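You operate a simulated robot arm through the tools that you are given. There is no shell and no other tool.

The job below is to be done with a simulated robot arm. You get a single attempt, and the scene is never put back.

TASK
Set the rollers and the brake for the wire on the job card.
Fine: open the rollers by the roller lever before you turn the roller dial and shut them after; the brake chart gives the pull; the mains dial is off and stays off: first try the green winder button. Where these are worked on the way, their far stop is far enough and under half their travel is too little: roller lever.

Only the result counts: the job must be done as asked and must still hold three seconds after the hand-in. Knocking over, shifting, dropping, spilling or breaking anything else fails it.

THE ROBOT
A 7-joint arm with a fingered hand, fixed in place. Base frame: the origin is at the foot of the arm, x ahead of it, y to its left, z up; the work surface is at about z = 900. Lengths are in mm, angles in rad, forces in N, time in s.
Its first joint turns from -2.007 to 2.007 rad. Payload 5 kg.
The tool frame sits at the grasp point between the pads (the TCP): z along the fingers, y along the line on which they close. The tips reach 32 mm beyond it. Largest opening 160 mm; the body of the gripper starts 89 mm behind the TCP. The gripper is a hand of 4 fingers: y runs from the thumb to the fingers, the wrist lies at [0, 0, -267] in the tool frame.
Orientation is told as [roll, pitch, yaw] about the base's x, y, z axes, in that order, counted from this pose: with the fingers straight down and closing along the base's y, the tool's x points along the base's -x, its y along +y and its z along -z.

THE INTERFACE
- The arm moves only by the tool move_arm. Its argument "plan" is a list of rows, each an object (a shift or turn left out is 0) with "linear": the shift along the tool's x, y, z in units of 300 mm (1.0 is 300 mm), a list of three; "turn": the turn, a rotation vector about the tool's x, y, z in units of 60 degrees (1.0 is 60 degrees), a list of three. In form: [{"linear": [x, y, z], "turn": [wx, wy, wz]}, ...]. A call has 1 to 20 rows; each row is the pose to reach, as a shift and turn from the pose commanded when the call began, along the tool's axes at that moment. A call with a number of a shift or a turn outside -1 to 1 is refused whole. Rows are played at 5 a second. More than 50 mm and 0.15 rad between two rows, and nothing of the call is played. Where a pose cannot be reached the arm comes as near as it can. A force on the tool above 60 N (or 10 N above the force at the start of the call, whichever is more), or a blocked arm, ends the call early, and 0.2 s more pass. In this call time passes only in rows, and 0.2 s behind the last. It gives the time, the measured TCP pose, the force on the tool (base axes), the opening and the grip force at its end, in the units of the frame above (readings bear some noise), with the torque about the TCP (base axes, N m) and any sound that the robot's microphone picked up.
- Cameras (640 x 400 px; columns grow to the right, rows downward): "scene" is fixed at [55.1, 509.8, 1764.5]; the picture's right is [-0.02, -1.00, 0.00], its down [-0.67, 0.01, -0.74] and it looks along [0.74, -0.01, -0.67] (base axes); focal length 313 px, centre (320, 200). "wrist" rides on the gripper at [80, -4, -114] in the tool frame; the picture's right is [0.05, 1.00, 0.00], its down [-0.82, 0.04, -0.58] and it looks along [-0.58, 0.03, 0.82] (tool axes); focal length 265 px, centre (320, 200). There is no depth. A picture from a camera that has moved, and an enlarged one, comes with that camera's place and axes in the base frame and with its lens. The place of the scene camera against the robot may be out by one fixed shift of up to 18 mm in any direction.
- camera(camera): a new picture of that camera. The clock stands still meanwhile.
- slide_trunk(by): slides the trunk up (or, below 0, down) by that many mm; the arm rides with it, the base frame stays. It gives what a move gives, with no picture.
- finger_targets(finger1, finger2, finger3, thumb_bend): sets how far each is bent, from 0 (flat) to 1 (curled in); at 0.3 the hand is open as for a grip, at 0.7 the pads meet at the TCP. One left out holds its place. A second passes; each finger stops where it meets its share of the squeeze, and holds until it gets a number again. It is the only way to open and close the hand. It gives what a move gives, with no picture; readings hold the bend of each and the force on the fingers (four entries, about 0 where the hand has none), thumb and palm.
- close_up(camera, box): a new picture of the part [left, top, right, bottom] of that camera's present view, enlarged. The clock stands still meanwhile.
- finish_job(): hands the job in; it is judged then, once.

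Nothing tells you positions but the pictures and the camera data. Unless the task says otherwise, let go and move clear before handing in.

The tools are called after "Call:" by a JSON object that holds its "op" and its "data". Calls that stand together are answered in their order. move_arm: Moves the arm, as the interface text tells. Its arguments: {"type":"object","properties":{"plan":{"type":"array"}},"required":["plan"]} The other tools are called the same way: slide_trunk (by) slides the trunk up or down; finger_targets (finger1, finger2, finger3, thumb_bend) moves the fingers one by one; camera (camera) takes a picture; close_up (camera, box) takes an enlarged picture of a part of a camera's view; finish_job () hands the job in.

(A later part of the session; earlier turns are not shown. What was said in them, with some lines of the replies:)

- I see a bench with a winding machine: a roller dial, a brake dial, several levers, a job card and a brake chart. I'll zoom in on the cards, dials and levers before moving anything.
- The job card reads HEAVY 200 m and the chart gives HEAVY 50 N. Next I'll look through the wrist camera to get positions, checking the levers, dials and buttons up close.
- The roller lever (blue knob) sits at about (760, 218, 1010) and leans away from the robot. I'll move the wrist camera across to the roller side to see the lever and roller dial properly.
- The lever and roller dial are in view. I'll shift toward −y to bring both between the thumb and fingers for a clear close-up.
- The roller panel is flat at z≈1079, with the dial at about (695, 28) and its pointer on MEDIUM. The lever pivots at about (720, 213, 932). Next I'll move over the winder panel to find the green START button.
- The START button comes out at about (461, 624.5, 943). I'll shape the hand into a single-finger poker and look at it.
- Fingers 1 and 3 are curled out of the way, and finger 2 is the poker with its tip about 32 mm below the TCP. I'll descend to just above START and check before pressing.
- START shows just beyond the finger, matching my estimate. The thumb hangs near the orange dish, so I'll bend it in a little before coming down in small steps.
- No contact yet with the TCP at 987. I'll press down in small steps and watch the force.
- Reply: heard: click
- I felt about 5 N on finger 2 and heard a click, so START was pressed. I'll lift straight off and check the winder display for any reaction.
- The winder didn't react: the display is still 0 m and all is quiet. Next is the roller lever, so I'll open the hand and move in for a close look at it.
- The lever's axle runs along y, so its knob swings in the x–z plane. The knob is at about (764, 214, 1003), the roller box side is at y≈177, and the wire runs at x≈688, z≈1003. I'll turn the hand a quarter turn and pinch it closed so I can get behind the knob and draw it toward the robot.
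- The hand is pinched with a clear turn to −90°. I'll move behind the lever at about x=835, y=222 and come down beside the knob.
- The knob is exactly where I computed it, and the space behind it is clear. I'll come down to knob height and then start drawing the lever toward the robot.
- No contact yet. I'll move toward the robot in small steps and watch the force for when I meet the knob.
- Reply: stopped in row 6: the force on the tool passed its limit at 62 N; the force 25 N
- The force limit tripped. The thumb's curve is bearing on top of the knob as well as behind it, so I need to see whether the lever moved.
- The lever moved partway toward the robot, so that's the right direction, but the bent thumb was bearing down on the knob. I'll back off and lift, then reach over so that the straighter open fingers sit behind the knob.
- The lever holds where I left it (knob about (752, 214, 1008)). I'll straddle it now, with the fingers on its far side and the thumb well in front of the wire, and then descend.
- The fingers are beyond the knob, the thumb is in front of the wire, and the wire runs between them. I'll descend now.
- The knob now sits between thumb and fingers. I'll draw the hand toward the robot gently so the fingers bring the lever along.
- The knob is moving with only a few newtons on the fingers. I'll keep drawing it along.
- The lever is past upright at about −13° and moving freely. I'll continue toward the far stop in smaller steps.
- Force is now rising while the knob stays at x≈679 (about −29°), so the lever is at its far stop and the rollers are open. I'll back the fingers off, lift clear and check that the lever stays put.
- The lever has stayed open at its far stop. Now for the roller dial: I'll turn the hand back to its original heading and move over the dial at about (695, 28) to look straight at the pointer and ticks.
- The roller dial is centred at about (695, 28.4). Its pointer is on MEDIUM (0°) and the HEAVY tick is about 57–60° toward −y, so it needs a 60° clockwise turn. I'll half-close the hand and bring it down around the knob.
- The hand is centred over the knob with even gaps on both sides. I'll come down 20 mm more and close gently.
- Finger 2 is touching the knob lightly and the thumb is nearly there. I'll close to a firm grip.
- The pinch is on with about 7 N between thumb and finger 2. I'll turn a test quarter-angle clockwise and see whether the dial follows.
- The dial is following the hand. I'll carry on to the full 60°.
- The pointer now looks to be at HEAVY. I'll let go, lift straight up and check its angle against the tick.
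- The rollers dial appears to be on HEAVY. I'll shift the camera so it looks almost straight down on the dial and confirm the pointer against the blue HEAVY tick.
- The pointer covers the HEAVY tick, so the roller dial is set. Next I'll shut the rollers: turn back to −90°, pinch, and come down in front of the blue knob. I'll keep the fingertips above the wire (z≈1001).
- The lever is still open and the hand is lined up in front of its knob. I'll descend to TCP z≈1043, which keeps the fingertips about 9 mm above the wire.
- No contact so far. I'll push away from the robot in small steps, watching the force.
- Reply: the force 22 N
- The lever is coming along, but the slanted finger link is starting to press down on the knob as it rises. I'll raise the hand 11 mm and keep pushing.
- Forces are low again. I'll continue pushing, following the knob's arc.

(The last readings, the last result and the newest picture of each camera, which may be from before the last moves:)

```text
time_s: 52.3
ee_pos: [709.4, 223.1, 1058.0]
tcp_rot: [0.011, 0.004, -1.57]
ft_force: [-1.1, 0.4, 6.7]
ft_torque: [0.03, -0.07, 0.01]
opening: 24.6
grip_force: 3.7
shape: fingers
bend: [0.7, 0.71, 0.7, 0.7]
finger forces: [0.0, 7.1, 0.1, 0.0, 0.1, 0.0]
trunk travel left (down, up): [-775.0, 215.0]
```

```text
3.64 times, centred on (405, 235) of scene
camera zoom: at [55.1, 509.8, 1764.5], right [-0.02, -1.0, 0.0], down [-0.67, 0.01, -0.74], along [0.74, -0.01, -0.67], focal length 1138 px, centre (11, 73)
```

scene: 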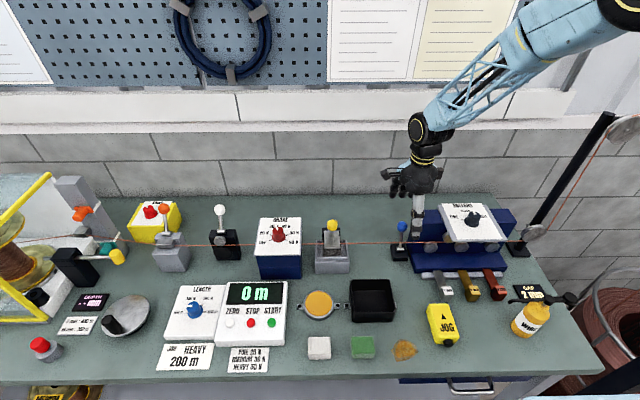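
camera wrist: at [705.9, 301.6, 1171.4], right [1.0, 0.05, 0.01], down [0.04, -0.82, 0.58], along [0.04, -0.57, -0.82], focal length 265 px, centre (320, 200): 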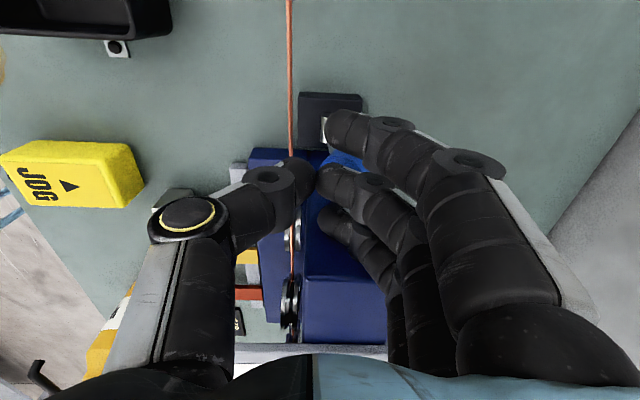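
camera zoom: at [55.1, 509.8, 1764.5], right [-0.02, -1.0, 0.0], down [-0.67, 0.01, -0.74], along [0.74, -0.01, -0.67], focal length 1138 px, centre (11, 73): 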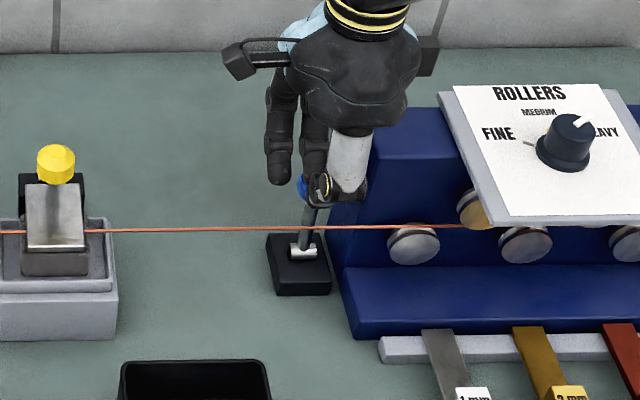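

Call:
{"op": "move_arm", "data": {"plan": [{"linear": [0.0, 0.025, 0.002]}, {"linear": [0.0, 0.05, 0.005]}, {"linear": [0.0, 0.075, 0.01]}]}}

Call:
{"op": "close_up", "data": {"camera": "scene", "box": [350, 180, 460, 290]}}

Call:
{"op": "camera", "data": {"camera": "wrist"}}

```text
time_s: 53.1
ee_pos: [733.4, 222.1, 1055.5]
tcp_rot: [0.012, 0.003, -1.572]
ft_force: [0.9, -1.4, 8.0]
ft_torque: [-0.07, -0.09, 0.0]
opening: 24.1
grip_force: 3.7
shape: fingers
bend: [0.7, 0.71, 0.7, 0.7]
finger forces: [0.0, 8.0, 0.0, 0.1, 0.0, 0.1]
trunk travel left (down, up): [-775.0, 215.0]
```

```text
3.64 times, centred on (405, 235) of scene
camera zoom: at [55.1, 509.8, 1764.5], right [-0.02, -1.0, 0.0], down [-0.67, 0.01, -0.74], along [0.74, -0.01, -0.67], focal length 1138 px, centre (11, 73)
```

zoom: 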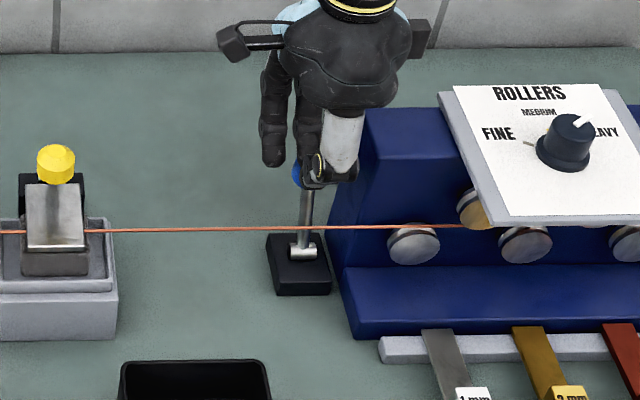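

```text
taken
camera wrist: at [729.1, 301.8, 1169.3], right [1.0, 0.05, 0.01], down [0.04, -0.82, 0.58], along [0.04, -0.57, -0.82], focal length 265 px, centre (320, 200)
```

wrist: 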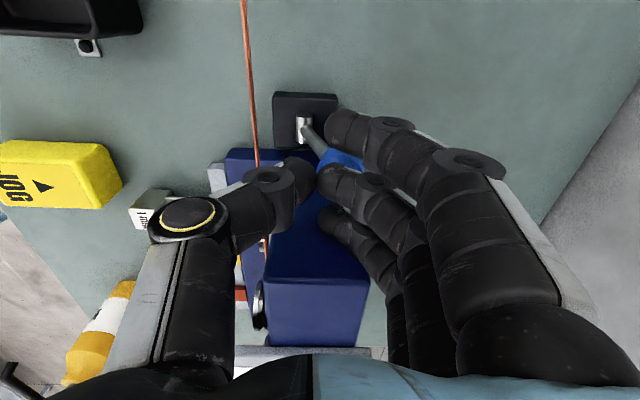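

The fingertip has ridden up onto the top of the knob, with the lever past upright at knob x≈749. I'll step back, lower to tip height z≈1011 (still above the wire), and push again from behind.

Call:
{"op": "move_arm", "data": {"plan": [{"linear": [0.0, -0.01, -0.025]}, {"linear": [0.0, -0.06, -0.025]}, {"linear": [0.0, -0.11, -0.02]}, {"linear": [0.0, -0.11, 0.015]}, {"linear": [0.0, -0.11, 0.042]}]}}

Call:
{"op": "camera", "data": {"camera": "wrist"}}

Call:
{"op": "close_up", "data": {"camera": "scene", "box": [350, 180, 460, 290]}}

```text
time_s: 54.3
ee_pos: [698.2, 224.2, 1040.3]
tcp_rot: [0.01, 0.004, -1.571]
ft_force: [0.0, 0.4, 0.1]
ft_torque: [-0.02, -0.01, 0.01]
opening: 23.5
grip_force: 0.0
shape: fingers
bend: [0.7, 0.7, 0.7, 0.7]
finger forces: [0.0, 0.1, 0.1, 0.0, 0.1, 0.0]
trunk travel left (down, up): [-775.0, 215.0]
```

```text
taken
camera wrist: at [695.0, 302.6, 1154.8], right [1.0, 0.05, 0.01], down [0.04, -0.82, 0.58], along [0.04, -0.57, -0.82], focal length 265 px, centre (320, 200)
```

wrist: 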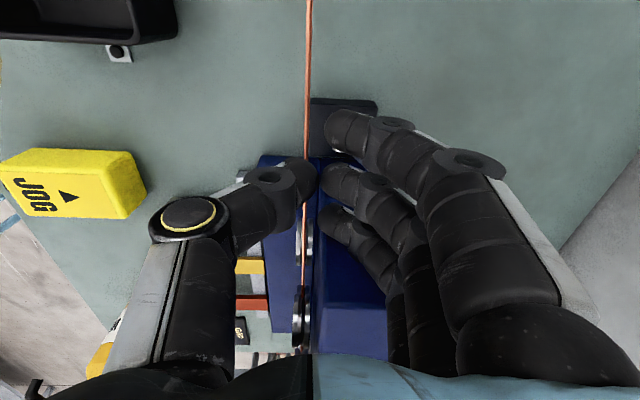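

```text
3.64 times, centred on (405, 235) of scene
camera zoom: at [55.1, 509.8, 1764.5], right [-0.02, -1.0, 0.0], down [-0.67, 0.01, -0.74], along [0.74, -0.01, -0.67], focal length 1138 px, centre (11, 73)
```

zoom: 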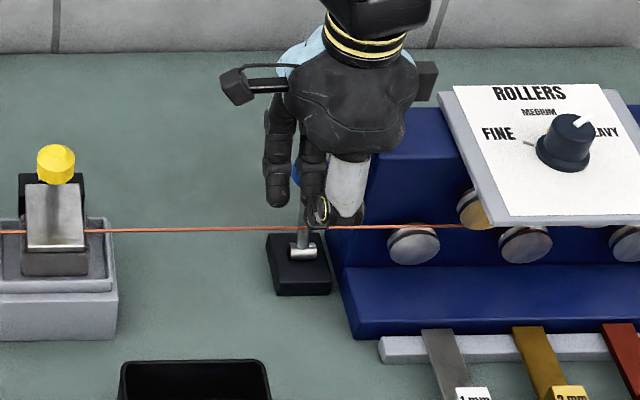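

Now behind the knob again. I'll push forward in small steps.

Call:
{"op": "move_arm", "data": {"plan": [{"linear": [0.0, 0.02, 0.0]}, {"linear": [0.0, 0.04, 0.0]}, {"linear": [0.0, 0.055, 0.0]}, {"linear": [0.0, 0.07, 0.0]}]}}

Call:
{"op": "close_up", "data": {"camera": "scene", "box": [350, 180, 460, 290]}}

Call:
{"op": "close_up", "data": {"camera": "wrist", "box": [220, 60, 440, 260]}}

```text
time_s: 55.3
ee_pos: [718.7, 223.2, 1041.6]
tcp_rot: [0.011, 0.003, -1.571]
ft_force: [-0.7, 0.5, -0.1]
ft_torque: [0.01, -0.03, 0.01]
opening: 24.0
grip_force: 0.7
shape: fingers
bend: [0.7, 0.7, 0.7, 0.7]
finger forces: [0.0, 0.6, 0.2, 0.1, 0.1, 0.1]
trunk travel left (down, up): [-775.0, 215.0]
```

```text
3.64 times, centred on (405, 235) of scene
camera zoom: at [55.1, 509.8, 1764.5], right [-0.02, -1.0, 0.0], down [-0.67, 0.01, -0.74], along [0.74, -0.01, -0.67], focal length 1138 px, centre (11, 73)
```

zoom: 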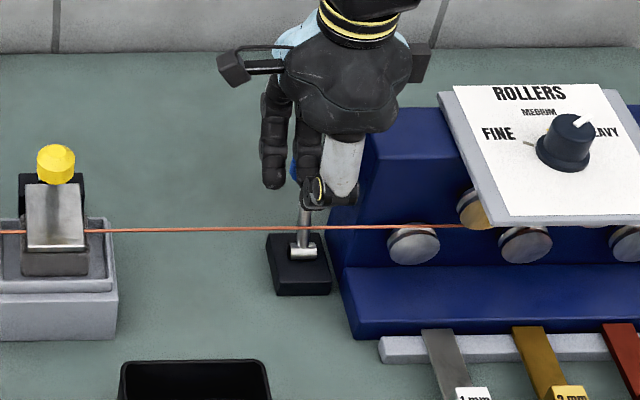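

```text
2.00 times, centred on (330, 160) of wrist
camera zoom: at [715.8, 302.0, 1155.3], right [1.0, 0.05, 0.01], down [0.04, -0.82, 0.58], along [0.04, -0.57, -0.82], focal length 531 px, centre (300, 280)
```

zoom: 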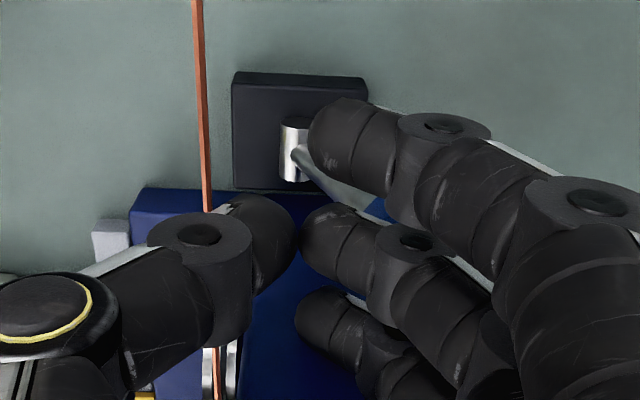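

Call:
{"op": "move_arm", "data": {"plan": [{"linear": [0.0, 0.018, 0.005]}, {"linear": [0.0, 0.036, 0.01]}, {"linear": [0.0, 0.05, 0.015]}]}}

Call:
{"op": "close_up", "data": {"camera": "wrist", "box": [220, 60, 440, 260]}}

```text
time_s: 56.1
ee_pos: [734.6, 222.8, 1038.4]
tcp_rot: [0.009, 0.002, -1.57]
ft_force: [-6.8, 0.8, 2.5]
ft_torque: [0.0, 0.05, 0.0]
opening: 24.5
grip_force: 4.8
shape: fingers
bend: [0.7, 0.71, 0.7, 0.7]
finger forces: [0.0, 9.9, 0.1, 0.0, 0.0, 0.0]
trunk travel left (down, up): [-775.0, 215.0]
```

```text
2.00 times, centred on (330, 160) of wrist
camera zoom: at [731.0, 302.8, 1152.2], right [1.0, 0.05, 0.01], down [0.04, -0.82, 0.58], along [0.04, -0.57, -0.82], focal length 531 px, centre (300, 280)
```

zoom: 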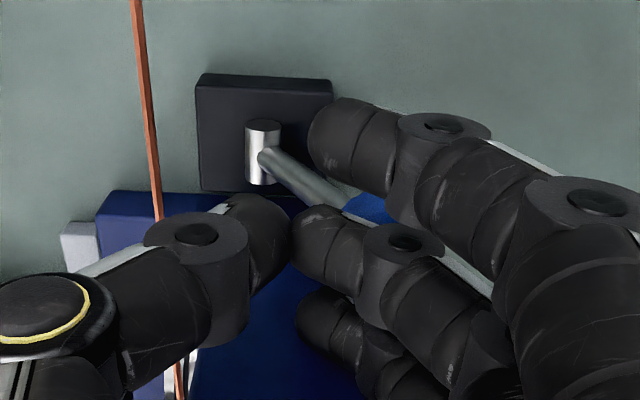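

Call:
{"op": "move_arm", "data": {"plan": [{"linear": [0.0, 0.01, 0.0]}, {"linear": [0.0, 0.02, 0.0]}]}}

Call:
{"op": "close_up", "data": {"camera": "wrist", "box": [220, 60, 440, 260]}}

```text
time_s: 56.7
ee_pos: [740.3, 224.9, 1037.4]
tcp_rot: [0.009, 0.002, -1.57]
ft_force: [-13.3, 2.0, 6.3]
ft_torque: [-0.02, 0.21, -0.09]
opening: 25.2
grip_force: 10.0
shape: fingers
bend: [0.7, 0.71, 0.7, 0.7]
finger forces: [0.1, 18.8, 1.0, 0.0, 0.0, 0.0]
trunk travel left (down, up): [-775.0, 215.0]
```

```text
2.00 times, centred on (330, 160) of wrist
camera zoom: at [736.1, 303.6, 1152.4], right [1.0, 0.05, 0.01], down [0.04, -0.82, 0.58], along [0.04, -0.57, -0.82], focal length 531 px, centre (300, 280)
```

zoom: 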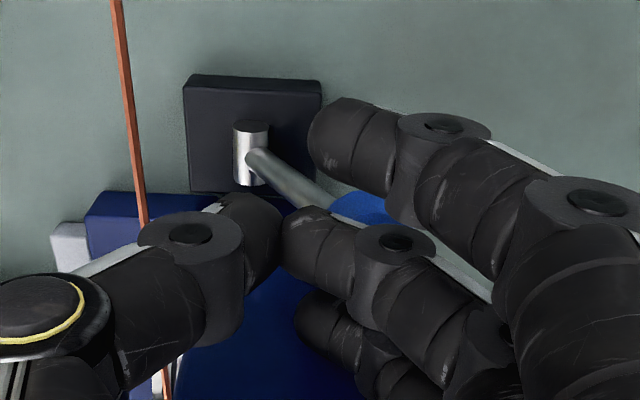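

The force is rising without further lever movement, so it is back at its shut stop. I'll back off a little, lift clear and check.

Call:
{"op": "move_arm", "data": {"plan": [{"linear": [0.0, -0.03, 0.0]}, {"linear": [0.0, -0.06, -0.02]}, {"linear": [0.0, -0.06, -0.15]}, {"linear": [0.0, -0.06, -0.3]}, {"linear": [0.0, -0.06, -0.45]}]}}

Call:
{"op": "camera", "data": {"camera": "wrist"}}

Call:
{"op": "close_up", "data": {"camera": "scene", "box": [370, 190, 450, 270]}}

Call:
{"op": "close_up", "data": {"camera": "scene", "box": [380, 170, 600, 330]}}

```text
time_s: 57.9
ee_pos: [719.2, 225.0, 1171.9]
tcp_rot: [0.012, 0.001, -1.571]
ft_force: [-1.8, -1.3, -0.2]
ft_torque: [0.02, -0.05, 0.0]
opening: 23.6
grip_force: 0.1
shape: fingers
bend: [0.7, 0.7, 0.7, 0.7]
finger forces: [0.0, 0.0, 0.0, 0.0, 0.0, 0.1]
trunk travel left (down, up): [-775.0, 215.0]
```

```text
taken
camera wrist: at [715.2, 303.0, 1285.9], right [1.0, 0.05, 0.01], down [0.04, -0.82, 0.58], along [0.04, -0.57, -0.82], focal length 265 px, centre (320, 200)
```

wrist: 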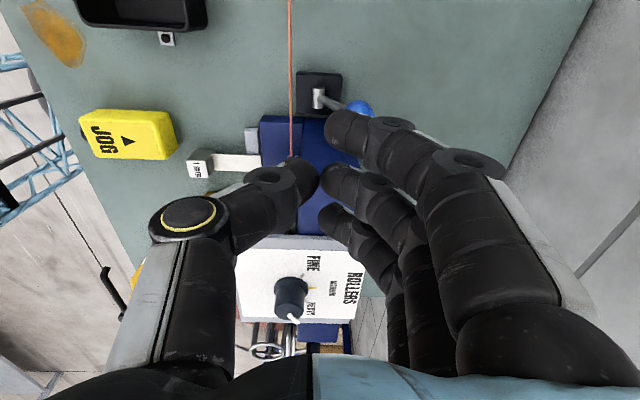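

```text
5.00 times, centred on (410, 230) of scene
camera zoom: at [55.1, 509.8, 1764.5], right [-0.02, -1.0, 0.0], down [-0.67, 0.01, -0.74], along [0.74, -0.01, -0.67], focal length 1565 px, centre (-130, 50)
```

zoom: 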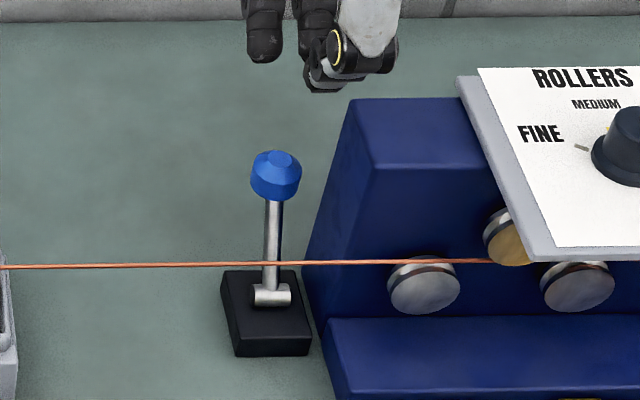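

```text
2.50 times, centred on (490, 250) of scene
camera zoom: at [55.1, 509.8, 1764.5], right [-0.02, -1.0, 0.0], down [-0.67, 0.01, -0.74], along [0.74, -0.01, -0.67], focal length 782 px, centre (-105, 75)
```

zoom: 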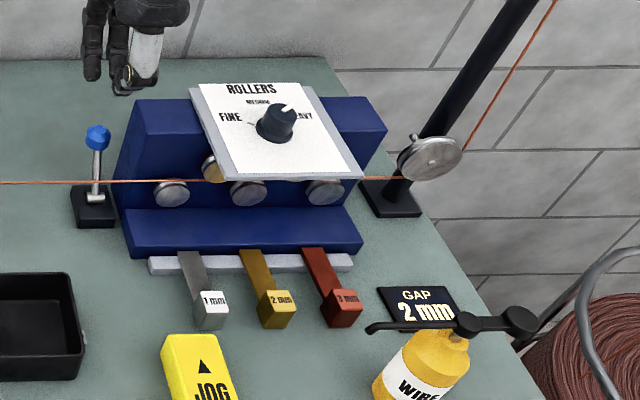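

The lever knob is back exactly where it started, so the rollers are shut with the dial on HEAVY. Next is the brake dial at about (680, 612, 1050): I'll move over there, turning the hand back to heading 0, and look.

Call:
{"op": "move_arm", "data": {"plan": [{"linear": [0.05, 0.0, -0.09], "turn": [0, 0, -0.12]}, {"linear": [0.15, -0.02, -0.1], "turn": [0, 0, -0.24]}, {"linear": [0.25, -0.05, -0.1], "turn": [0, 0, -0.36]}, {"linear": [0.35, -0.07, -0.1], "turn": [0, 0, -0.48]}, {"linear": [0.45, -0.1, -0.1], "turn": [0, 0, -0.61]}, {"linear": [0.55, -0.12, -0.1], "turn": [0, 0, -0.73]}, {"linear": [0.63, -0.14, -0.1], "turn": [0, 0, -0.86]}, {"linear": [0.7, -0.15, -0.1], "turn": [0, 0, -0.98]}]}}

Call:
{"op": "move_arm", "data": {"plan": [{"linear": [0.09, 0.075, 0.0], "turn": [0, 0, -0.1]}, {"linear": [0.18, 0.15, 0.0], "turn": [0, 0, -0.2]}, {"linear": [0.27, 0.225, 0.0], "turn": [0, 0, -0.3]}, {"linear": [0.36, 0.3, 0.0], "turn": [0, 0, -0.4]}, {"linear": [0.439, 0.377, 0.0], "turn": [0, 0, -0.52]}]}}

Call:
{"op": "finger_targets", "data": {"finger1": 0.5, "finger2": 0.5, "finger3": 0.5, "thumb_bend": 0.5}}

Call:
{"op": "camera", "data": {"camera": "wrist"}}

Call:
{"op": "close_up", "data": {"camera": "wrist", "box": [230, 100, 430, 240]}}

```text
time_s: 59.7
ee_pos: [677.2, 434.2, 1200.4]
tcp_rot: [0.006, -0.007, -0.542]
ft_force: [0.3, -0.3, 0.6]
ft_torque: [-0.02, 0.0, -0.01]
opening: 23.8
grip_force: 0.1
shape: fingers
bend: [0.7, 0.7, 0.7, 0.7]
finger forces: [0.1, 0.0, 0.0, 0.0, 0.0, 0.1]
trunk travel left (down, up): [-775.0, 215.0]
```

```text
time_s: 60.9
ee_pos: [623.6, 600.7, 1201.3]
tcp_rot: [0.003, -0.01, 0.002]
ft_force: [-0.4, 0.9, 0.0]
ft_torque: [-0.01, 0.02, 0.02]
opening: 23.7
grip_force: 0.1
shape: fingers
bend: [0.7, 0.7, 0.7, 0.7]
finger forces: [0.1, 0.1, 0.0, 0.0, 0.0, 0.0]
trunk travel left (down, up): [-775.0, 215.0]
```

```text
time_s: 61.9
ee_pos: [623.7, 598.8, 1201.8]
tcp_rot: [0.002, -0.01, 0.0]
ft_force: [0.5, -0.2, -1.0]
ft_torque: [0.04, 0.03, -0.02]
opening: 90.4
grip_force: 0.0
shape: fingers
bend: [0.5, 0.5, 0.5, 0.5]
finger forces: [0.1, 0.1, 0.1, 0.0, 0.0, 0.0]
trunk travel left (down, up): [-775.0, 215.0]
```

```text
taken
camera wrist: at [543.8, 593.5, 1314.4], right [-0.05, 1.0, 0.0], down [0.81, 0.04, 0.59], along [0.58, 0.03, -0.81], focal length 265 px, centre (320, 200)
```

wrist: 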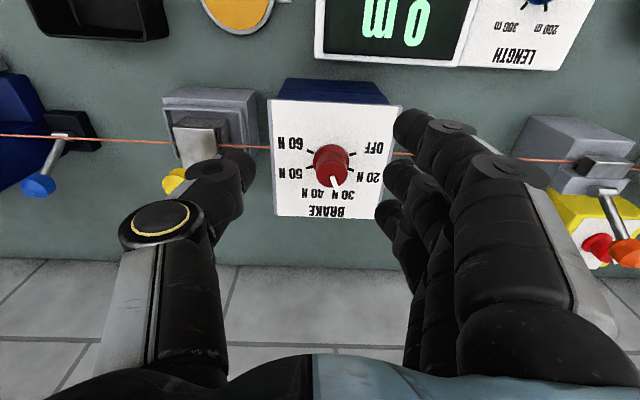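

```text
2.86 times, centred on (330, 170) of wrist
camera zoom: at [543.8, 593.5, 1314.4], right [-0.05, 1.0, 0.0], down [0.81, 0.04, 0.59], along [0.58, 0.03, -0.81], focal length 758 px, centre (291, 286)
```

zoom: 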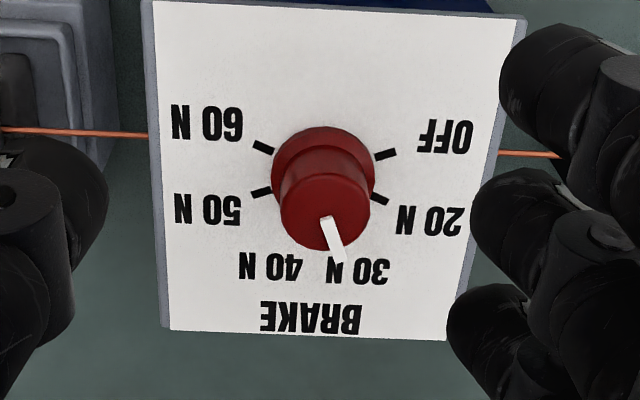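

The brake dial reads 30 N, and the ticks are spaced about 45° apart, so 50 N is about 90° clockwise. I'll move over the dial at about (685, 613.5), pre-turned +20°, for the grip.

Call:
{"op": "move_arm", "data": {"plan": [{"linear": [-0.07, 0.016, 0.05], "turn": [0, 0, -0.1]}, {"linear": [-0.14, 0.032, 0.1], "turn": [0, 0, -0.22]}, {"linear": [-0.203, 0.048, 0.16], "turn": [0, 0, -0.333]}]}}

Call:
{"op": "camera", "data": {"camera": "wrist"}}

Call:
{"op": "close_up", "data": {"camera": "wrist", "box": [220, 80, 420, 220]}}

Call:
{"op": "close_up", "data": {"camera": "scene", "box": [220, 170, 340, 280]}}

```text
time_s: 62.7
ee_pos: [685.2, 611.9, 1154.4]
tcp_rot: [-0.001, -0.009, 0.351]
ft_force: [-0.4, -0.6, -0.9]
ft_torque: [-0.02, 0.05, 0.01]
opening: 90.4
grip_force: 0.1
shape: fingers
bend: [0.5, 0.5, 0.5, 0.5]
finger forces: [0.0, 0.1, 0.0, 0.0, 0.0, 0.0]
trunk travel left (down, up): [-775.0, 215.0]
```

```text
taken
camera wrist: at [611.6, 580.1, 1266.2], right [-0.39, 0.92, 0.0], down [0.75, 0.32, 0.58], along [0.54, 0.23, -0.81], focal length 265 px, centre (320, 200)
```

wrist: 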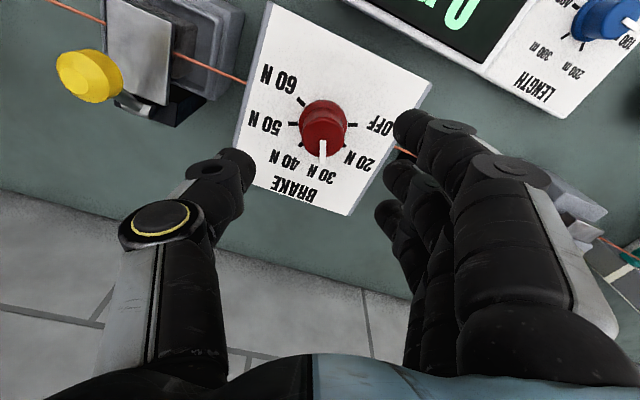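

```text
2.86 times, centred on (320, 150) of wrist
camera zoom: at [611.6, 580.1, 1266.2], right [-0.39, 0.92, 0.0], down [0.75, 0.32, 0.58], along [0.54, 0.23, -0.81], focal length 758 px, centre (320, 343)
```

zoom: 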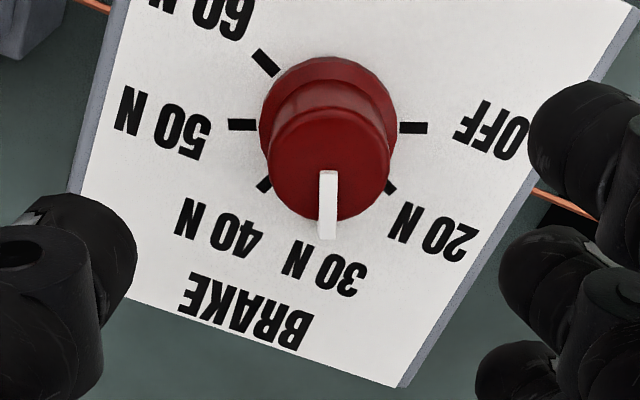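

```text
3.64 times, centred on (280, 225) of scene
camera zoom: at [55.1, 509.8, 1764.5], right [-0.02, -1.0, 0.0], down [-0.67, 0.01, -0.74], along [0.74, -0.01, -0.67], focal length 1138 px, centre (466, 109)
```

zoom: 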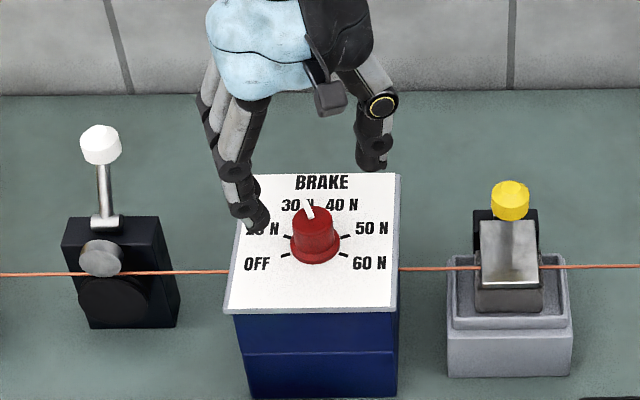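

The dial centre is at about (685.7, 614.3) and its panel at z≈1036. I'll correct the small sideways offset and descend around the knob in two stages.

Call:
{"op": "move_arm", "data": {"plan": [{"linear": [-0.004, 0.007, 0.06]}, {"linear": [-0.004, 0.008, 0.12]}, {"linear": [-0.004, 0.008, 0.18]}]}}

Call:
{"op": "camera", "data": {"camera": "wrist"}}

Call:
{"op": "close_up", "data": {"camera": "scene", "box": [220, 170, 340, 280]}}

```text
time_s: 63.5
ee_pos: [685.2, 615.2, 1100.0]
tcp_rot: [-0.002, -0.008, 0.35]
ft_force: [-0.6, 0.9, -0.2]
ft_torque: [0.01, 0.01, -0.03]
opening: 90.7
grip_force: 0.0
shape: fingers
bend: [0.5, 0.5, 0.5, 0.5]
finger forces: [0.1, 0.0, 0.1, 0.1, 0.0, 0.0]
trunk travel left (down, up): [-775.0, 215.0]
```

```text
taken
camera wrist: at [611.7, 583.1, 1212.2], right [-0.39, 0.92, 0.0], down [0.75, 0.32, 0.58], along [0.54, 0.23, -0.81], focal length 265 px, centre (320, 200)
```

wrist: 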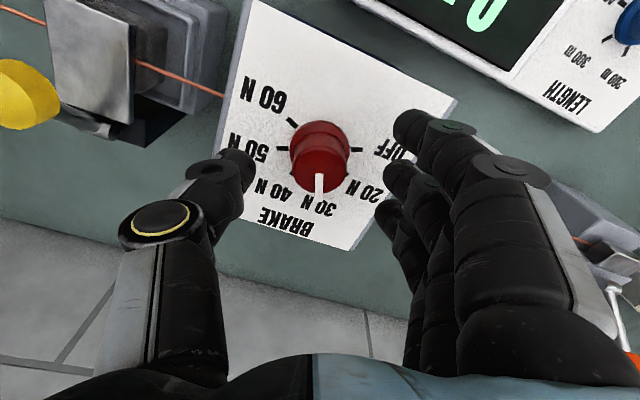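

```text
3.64 times, centred on (280, 225) of scene
camera zoom: at [55.1, 509.8, 1764.5], right [-0.02, -1.0, 0.0], down [-0.67, 0.01, -0.74], along [0.74, -0.01, -0.67], focal length 1138 px, centre (466, 109)
```

zoom: 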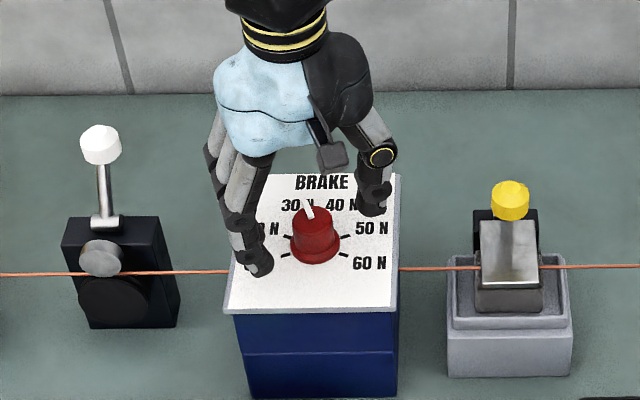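

The knob is centred between thumb and fingers. I'll come down another 19 mm and close.

Call:
{"op": "move_arm", "data": {"plan": [{"linear": [0.0, 0.0, 0.032]}, {"linear": [0.0, 0.0, 0.062]}]}}

Call:
{"op": "finger_targets", "data": {"finger1": 0.62, "finger2": 0.62, "finger3": 0.62, "thumb_bend": 0.62}}

Call:
{"op": "finger_targets", "data": {"finger1": 0.7, "finger2": 0.7, "finger3": 0.7, "thumb_bend": 0.7}}

Call:
{"op": "close_up", "data": {"camera": "wrist", "box": [220, 80, 440, 260]}}

```text
time_s: 64.1
ee_pos: [684.6, 615.5, 1082.5]
tcp_rot: [-0.002, -0.009, 0.35]
ft_force: [0.6, -0.9, 0.6]
ft_torque: [-0.02, 0.03, 0.03]
opening: 90.6
grip_force: 0.1
shape: fingers
bend: [0.5, 0.5, 0.5, 0.5]
finger forces: [0.0, 0.0, 0.0, 0.0, 0.0, 0.1]
trunk travel left (down, up): [-775.0, 215.0]
```

```text
time_s: 65.1
ee_pos: [684.9, 615.6, 1082.1]
tcp_rot: [-0.003, -0.011, 0.35]
ft_force: [-0.1, -0.6, -0.6]
ft_torque: [-0.01, -0.01, 0.01]
opening: 48.0
grip_force: 1.0
shape: fingers
bend: [0.62, 0.62, 0.62, 0.62]
finger forces: [0.0, 0.2, 0.0, 0.0, 0.7, 0.0]
trunk travel left (down, up): [-775.0, 215.0]
```

```text
time_s: 66.1
ee_pos: [684.4, 615.6, 1081.2]
tcp_rot: [-0.003, -0.009, 0.348]
ft_force: [-0.1, -6.5, -6.5]
ft_torque: [-0.02, -0.01, -0.01]
opening: 33.3
grip_force: 9.5
shape: fingers
bend: [0.7, 0.63, 0.7, 0.66]
finger forces: [0.0, 6.6, 0.0, 0.0, 11.9, 0.1]
trunk travel left (down, up): [-775.0, 215.0]
```

```text
2.22 times, centred on (330, 170) of wrist
camera zoom: at [611.6, 582.5, 1194.6], right [-0.39, 0.92, 0.0], down [0.75, 0.32, 0.58], along [0.54, 0.23, -0.81], focal length 590 px, centre (298, 267)
```

zoom: 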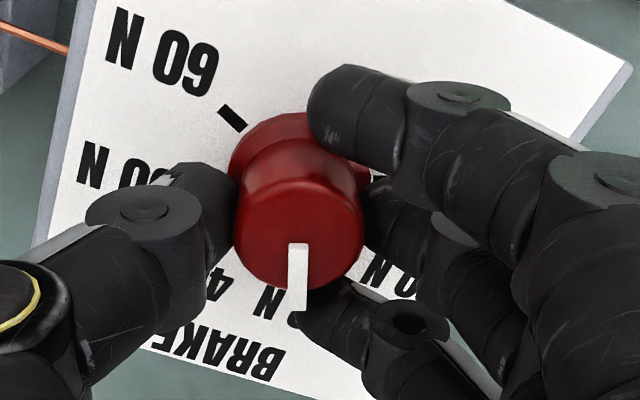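

The grip matches the one on the roller dial. I'll turn clockwise about 59° first.

Call:
{"op": "move_arm", "data": {"plan": [{"turn": [0, 0, 0.1]}, {"turn": [0, 0, 0.2]}, {"turn": [0, 0, 0.3]}, {"turn": [0, 0, 0.4]}, {"turn": [0, 0, 0.5]}, {"turn": [0, 0, 0.6]}, {"turn": [0, 0, 0.7]}, {"turn": [0, 0, 0.8]}, {"turn": [0, 0, 0.9]}, {"turn": [0, 0, 0.98]}]}}

Call:
{"op": "close_up", "data": {"camera": "wrist", "box": [220, 80, 440, 260]}}

Call:
{"op": "close_up", "data": {"camera": "scene", "box": [220, 170, 340, 280]}}

```text
time_s: 68.3
ee_pos: [685.2, 615.3, 1083.3]
tcp_rot: [0.01, -0.005, -0.678]
ft_force: [0.8, -6.0, -4.8]
ft_torque: [-0.15, -0.06, 0.01]
opening: 33.4
grip_force: 8.9
shape: fingers
bend: [0.7, 0.63, 0.7, 0.66]
finger forces: [0.0, 6.6, 0.1, 0.0, 12.0, 0.0]
trunk travel left (down, up): [-775.0, 215.0]
```

```text
2.22 times, centred on (330, 170) of wrist
camera zoom: at [620.0, 661.0, 1195.0], right [0.59, 0.81, 0.01], down [0.66, -0.48, 0.58], along [0.48, -0.34, -0.81], focal length 590 px, centre (298, 267)
```

zoom: 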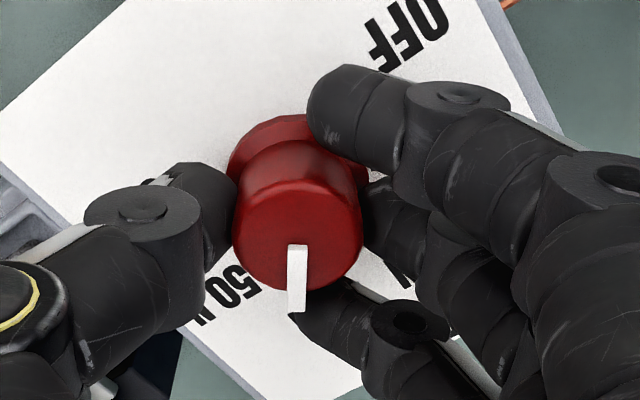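

```text
3.64 times, centred on (280, 225) of scene
camera zoom: at [55.1, 509.8, 1764.5], right [-0.02, -1.0, 0.0], down [-0.67, 0.01, -0.74], along [0.74, -0.01, -0.67], focal length 1138 px, centre (466, 109)
```

zoom: 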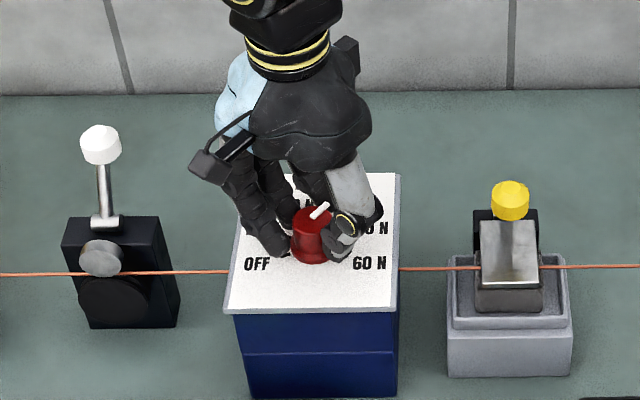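

The dial is following cleanly. I'll turn the remaining 31.5°.

Call:
{"op": "move_arm", "data": {"plan": [{"turn": [0, 0, 0.1]}, {"turn": [0, 0, 0.2]}, {"turn": [0, 0, 0.3]}, {"turn": [0, 0, 0.4]}, {"turn": [0, 0, 0.48]}, {"turn": [0, 0, 0.525]}]}}

Call:
{"op": "close_up", "data": {"camera": "wrist", "box": [220, 80, 440, 260]}}

Call:
{"op": "close_up", "data": {"camera": "scene", "box": [220, 170, 340, 280]}}

```text
time_s: 69.7
ee_pos: [684.4, 614.7, 1082.1]
tcp_rot: [0.009, -0.002, -1.227]
ft_force: [-2.2, -7.9, -6.3]
ft_torque: [-0.15, 0.03, 0.06]
opening: 33.2
grip_force: 9.7
shape: fingers
bend: [0.7, 0.63, 0.7, 0.66]
finger forces: [0.0, 6.6, 0.0, 0.0, 11.9, 0.0]
trunk travel left (down, up): [-775.0, 215.0]
```

```text
2.22 times, centred on (330, 170) of wrist
camera zoom: at [654.3, 688.2, 1195.4], right [0.92, 0.38, 0.01], down [0.31, -0.76, 0.58], along [0.23, -0.53, -0.82], focal length 590 px, centre (298, 267)
```

zoom: 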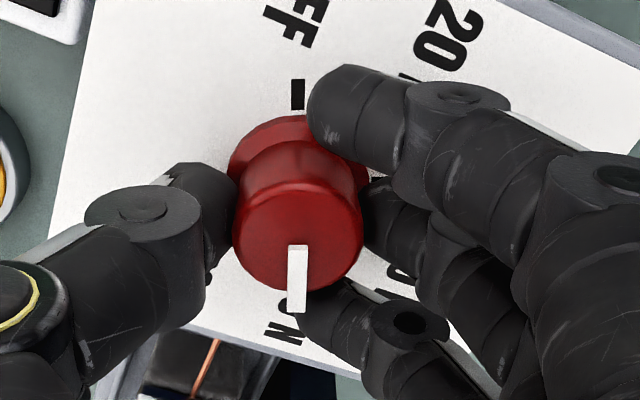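

```text
3.64 times, centred on (280, 225) of scene
camera zoom: at [55.1, 509.8, 1764.5], right [-0.02, -1.0, 0.0], down [-0.67, 0.01, -0.74], along [0.74, -0.01, -0.67], focal length 1138 px, centre (466, 109)
```

zoom: 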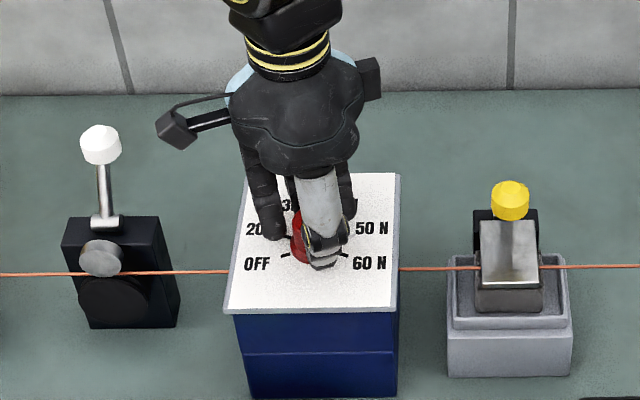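

The OFF tick, which is diametrically opposite 50 N, lines up exactly behind the pointer, so the pointer is on 50 N. I'll release, lift and verify.

Call:
{"op": "finger_targets", "data": {"finger1": 0.5, "finger2": 0.5, "finger3": 0.5, "thumb_bend": 0.5}}

Call:
{"op": "move_arm", "data": {"plan": [{"linear": [0.0, 0.0, -0.06]}, {"linear": [0.0, 0.0, -0.14]}, {"linear": [0.0, 0.0, -0.26]}, {"linear": [0.0, 0.0, -0.38]}]}}

Call:
{"op": "camera", "data": {"camera": "wrist"}}

Call:
{"op": "close_up", "data": {"camera": "wrist", "box": [220, 60, 420, 200]}}

Call:
{"op": "close_up", "data": {"camera": "scene", "box": [220, 170, 340, 280]}}

```text
time_s: 70.7
ee_pos: [684.5, 615.0, 1083.0]
tcp_rot: [0.01, -0.001, -1.226]
ft_force: [-0.5, -0.5, 0.5]
ft_torque: [0.01, -0.01, 0.01]
opening: 90.6
grip_force: 0.1
shape: fingers
bend: [0.5, 0.5, 0.5, 0.5]
finger forces: [0.0, 0.0, 0.0, 0.0, 0.0, 0.1]
trunk travel left (down, up): [-775.0, 215.0]
```

```text
time_s: 71.7
ee_pos: [682.1, 615.7, 1195.6]
tcp_rot: [0.01, -0.002, -1.226]
ft_force: [1.0, -1.1, -1.1]
ft_torque: [0.03, -0.04, -0.01]
opening: 90.6
grip_force: 0.0
shape: fingers
bend: [0.5, 0.5, 0.5, 0.5]
finger forces: [0.0, 0.0, 0.1, 0.0, 0.0, 0.1]
trunk travel left (down, up): [-775.0, 215.0]
```

```text
taken
camera wrist: at [652.1, 688.2, 1309.1], right [0.92, 0.39, 0.01], down [0.31, -0.75, 0.58], along [0.23, -0.53, -0.82], focal length 265 px, centre (320, 200)
```

wrist: 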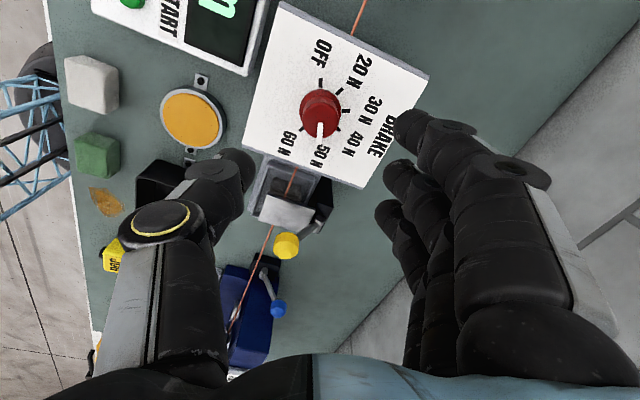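

```text
2.86 times, centred on (320, 130) of wrist
camera zoom: at [652.1, 688.2, 1309.1], right [0.92, 0.39, 0.01], down [0.31, -0.75, 0.58], along [0.23, -0.53, -0.82], focal length 758 px, centre (320, 400)
```

zoom: 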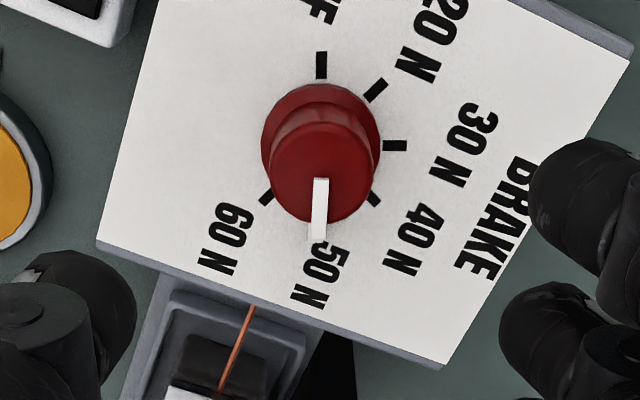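

```text
3.64 times, centred on (280, 225) of scene
camera zoom: at [55.1, 509.8, 1764.5], right [-0.02, -1.0, 0.0], down [-0.67, 0.01, -0.74], along [0.74, -0.01, -0.67], focal length 1138 px, centre (466, 109)
```

zoom: 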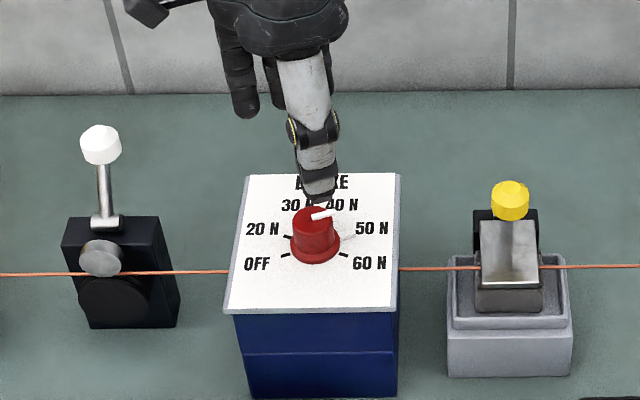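

The brake pointer sits on 50 N. I'll raise the arm well clear and do a final check of the whole bench.

Call:
{"op": "move_arm", "data": {"plan": [{"linear": [0.0, 0.0, -0.14]}, {"linear": [0.0, 0.0, -0.28]}, {"linear": [0.08, -0.08, -0.4]}, {"linear": [0.1, -0.2, -0.5]}, {"linear": [0.1, -0.32, -0.6]}, {"linear": [0.1, -0.44, -0.7]}]}}

Call:
{"op": "camera", "data": {"camera": "scene"}}

Call:
{"op": "camera", "data": {"camera": "wrist"}}

Call:
{"op": "close_up", "data": {"camera": "scene", "box": [380, 190, 560, 310]}}

Call:
{"op": "close_up", "data": {"camera": "scene", "box": [120, 190, 360, 360]}}

```text
time_s: 73.1
ee_pos: [545.9, 595.0, 1409.1]
tcp_rot: [0.013, 0.001, -1.227]
ft_force: [-0.2, -0.4, -0.3]
ft_torque: [0.05, -0.06, -0.02]
opening: 90.8
grip_force: 0.1
shape: fingers
bend: [0.5, 0.5, 0.5, 0.5]
finger forces: [0.1, 0.0, 0.1, 0.1, 0.0, 0.0]
trunk travel left (down, up): [-775.0, 215.0]
```

```text
taken
```

scene: 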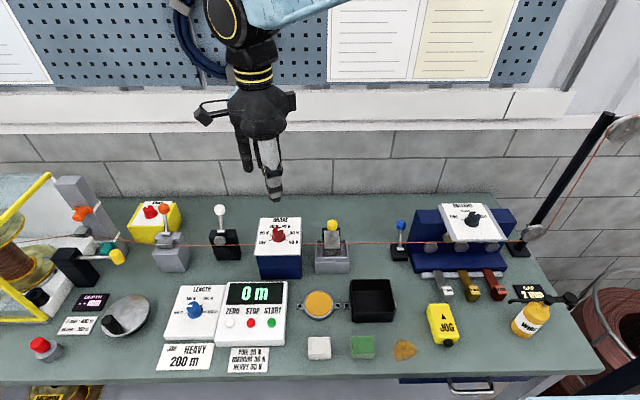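

```text
taken
camera wrist: at [514.9, 667.5, 1521.9], right [0.92, 0.39, 0.01], down [0.31, -0.76, 0.58], along [0.23, -0.53, -0.82], focal length 265 px, centre (320, 200)
```

wrist: 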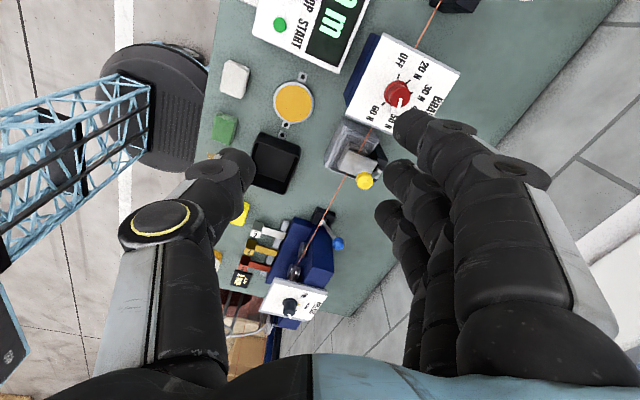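

```text
3.33 times, centred on (470, 250) of scene
camera zoom: at [55.1, 509.8, 1764.5], right [-0.02, -1.0, 0.0], down [-0.67, 0.01, -0.74], along [0.74, -0.01, -0.67], focal length 1043 px, centre (-180, 33)
```

zoom: 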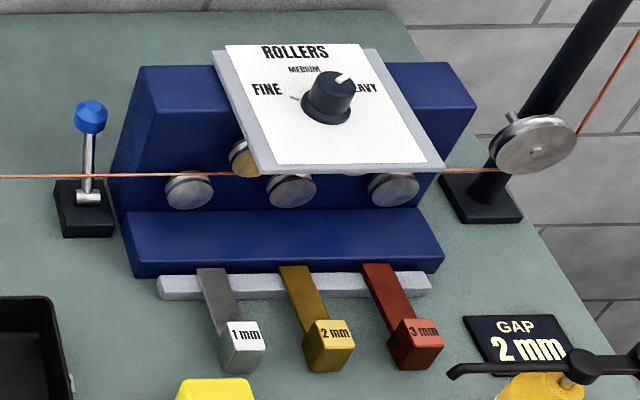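

```text
2.35 times, centred on (240, 275) of scene
camera zoom: at [55.1, 509.8, 1764.5], right [-0.02, -1.0, 0.0], down [-0.67, 0.01, -0.74], along [0.74, -0.01, -0.67], focal length 736 px, centre (508, 24)
```

zoom: 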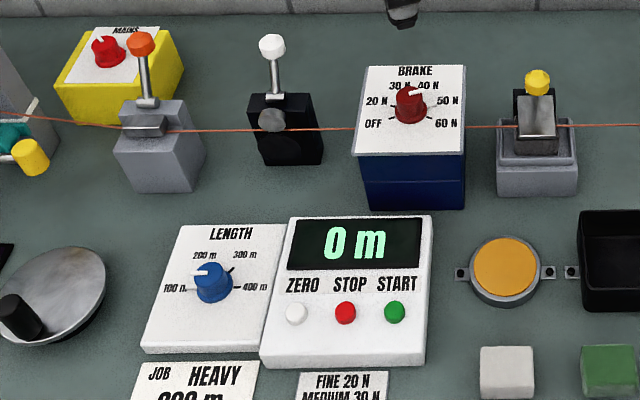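

The rollers dial is on HEAVY with the lever back at its shut stop, and the brake is on 50 N. START was tried first with no response, the mains is untouched, nothing else looks moved, and the hand is clear. I'm handing the job in.

Call:
{"op": "finish_job", "data": {}}

```text
The job is handed in.
```

I set the rollers to HEAVY and the brake to 50 N for the HEAVY 200 m wire on the job card, then handed the job in. The hand-in returned no verdict.

- **Winder check:** I pressed the green START button first. It clicked, but the winder did not react and the display stayed at 0 m. I did not touch the mains dial.
- **Rollers:** I pulled the roller lever to its far stop to open the rollers and turned the dial from MEDIUM to HEAVY. I then pushed the lever back to its shut stop. The final pictures show the pointer on the HEAVY mark and the lever knob back where it started.
- **Brake:** I turned the dial from 30 N to 50 N, the pull the brake chart gives for HEAVY, and the pointer is on the 50 N mark.

- **Force limit:** On my first pull of the roller lever, the force reached 62 N and the arm stopped, because the thumb was pressing on top of the knob. I backed off and used the open fingers instead, and the lever then moved easily.
- **Wire:** The lever knob overlapped the wire near its open end. I saw no change in the wire afterwards.

The GAP display still reads 2 mm. I left it and the 1, 2 and 3 mm keys alone, since neither the job card nor the brake chart mentions them. Nothing else on the bench looked moved in the final pictures, and the hand was clear.
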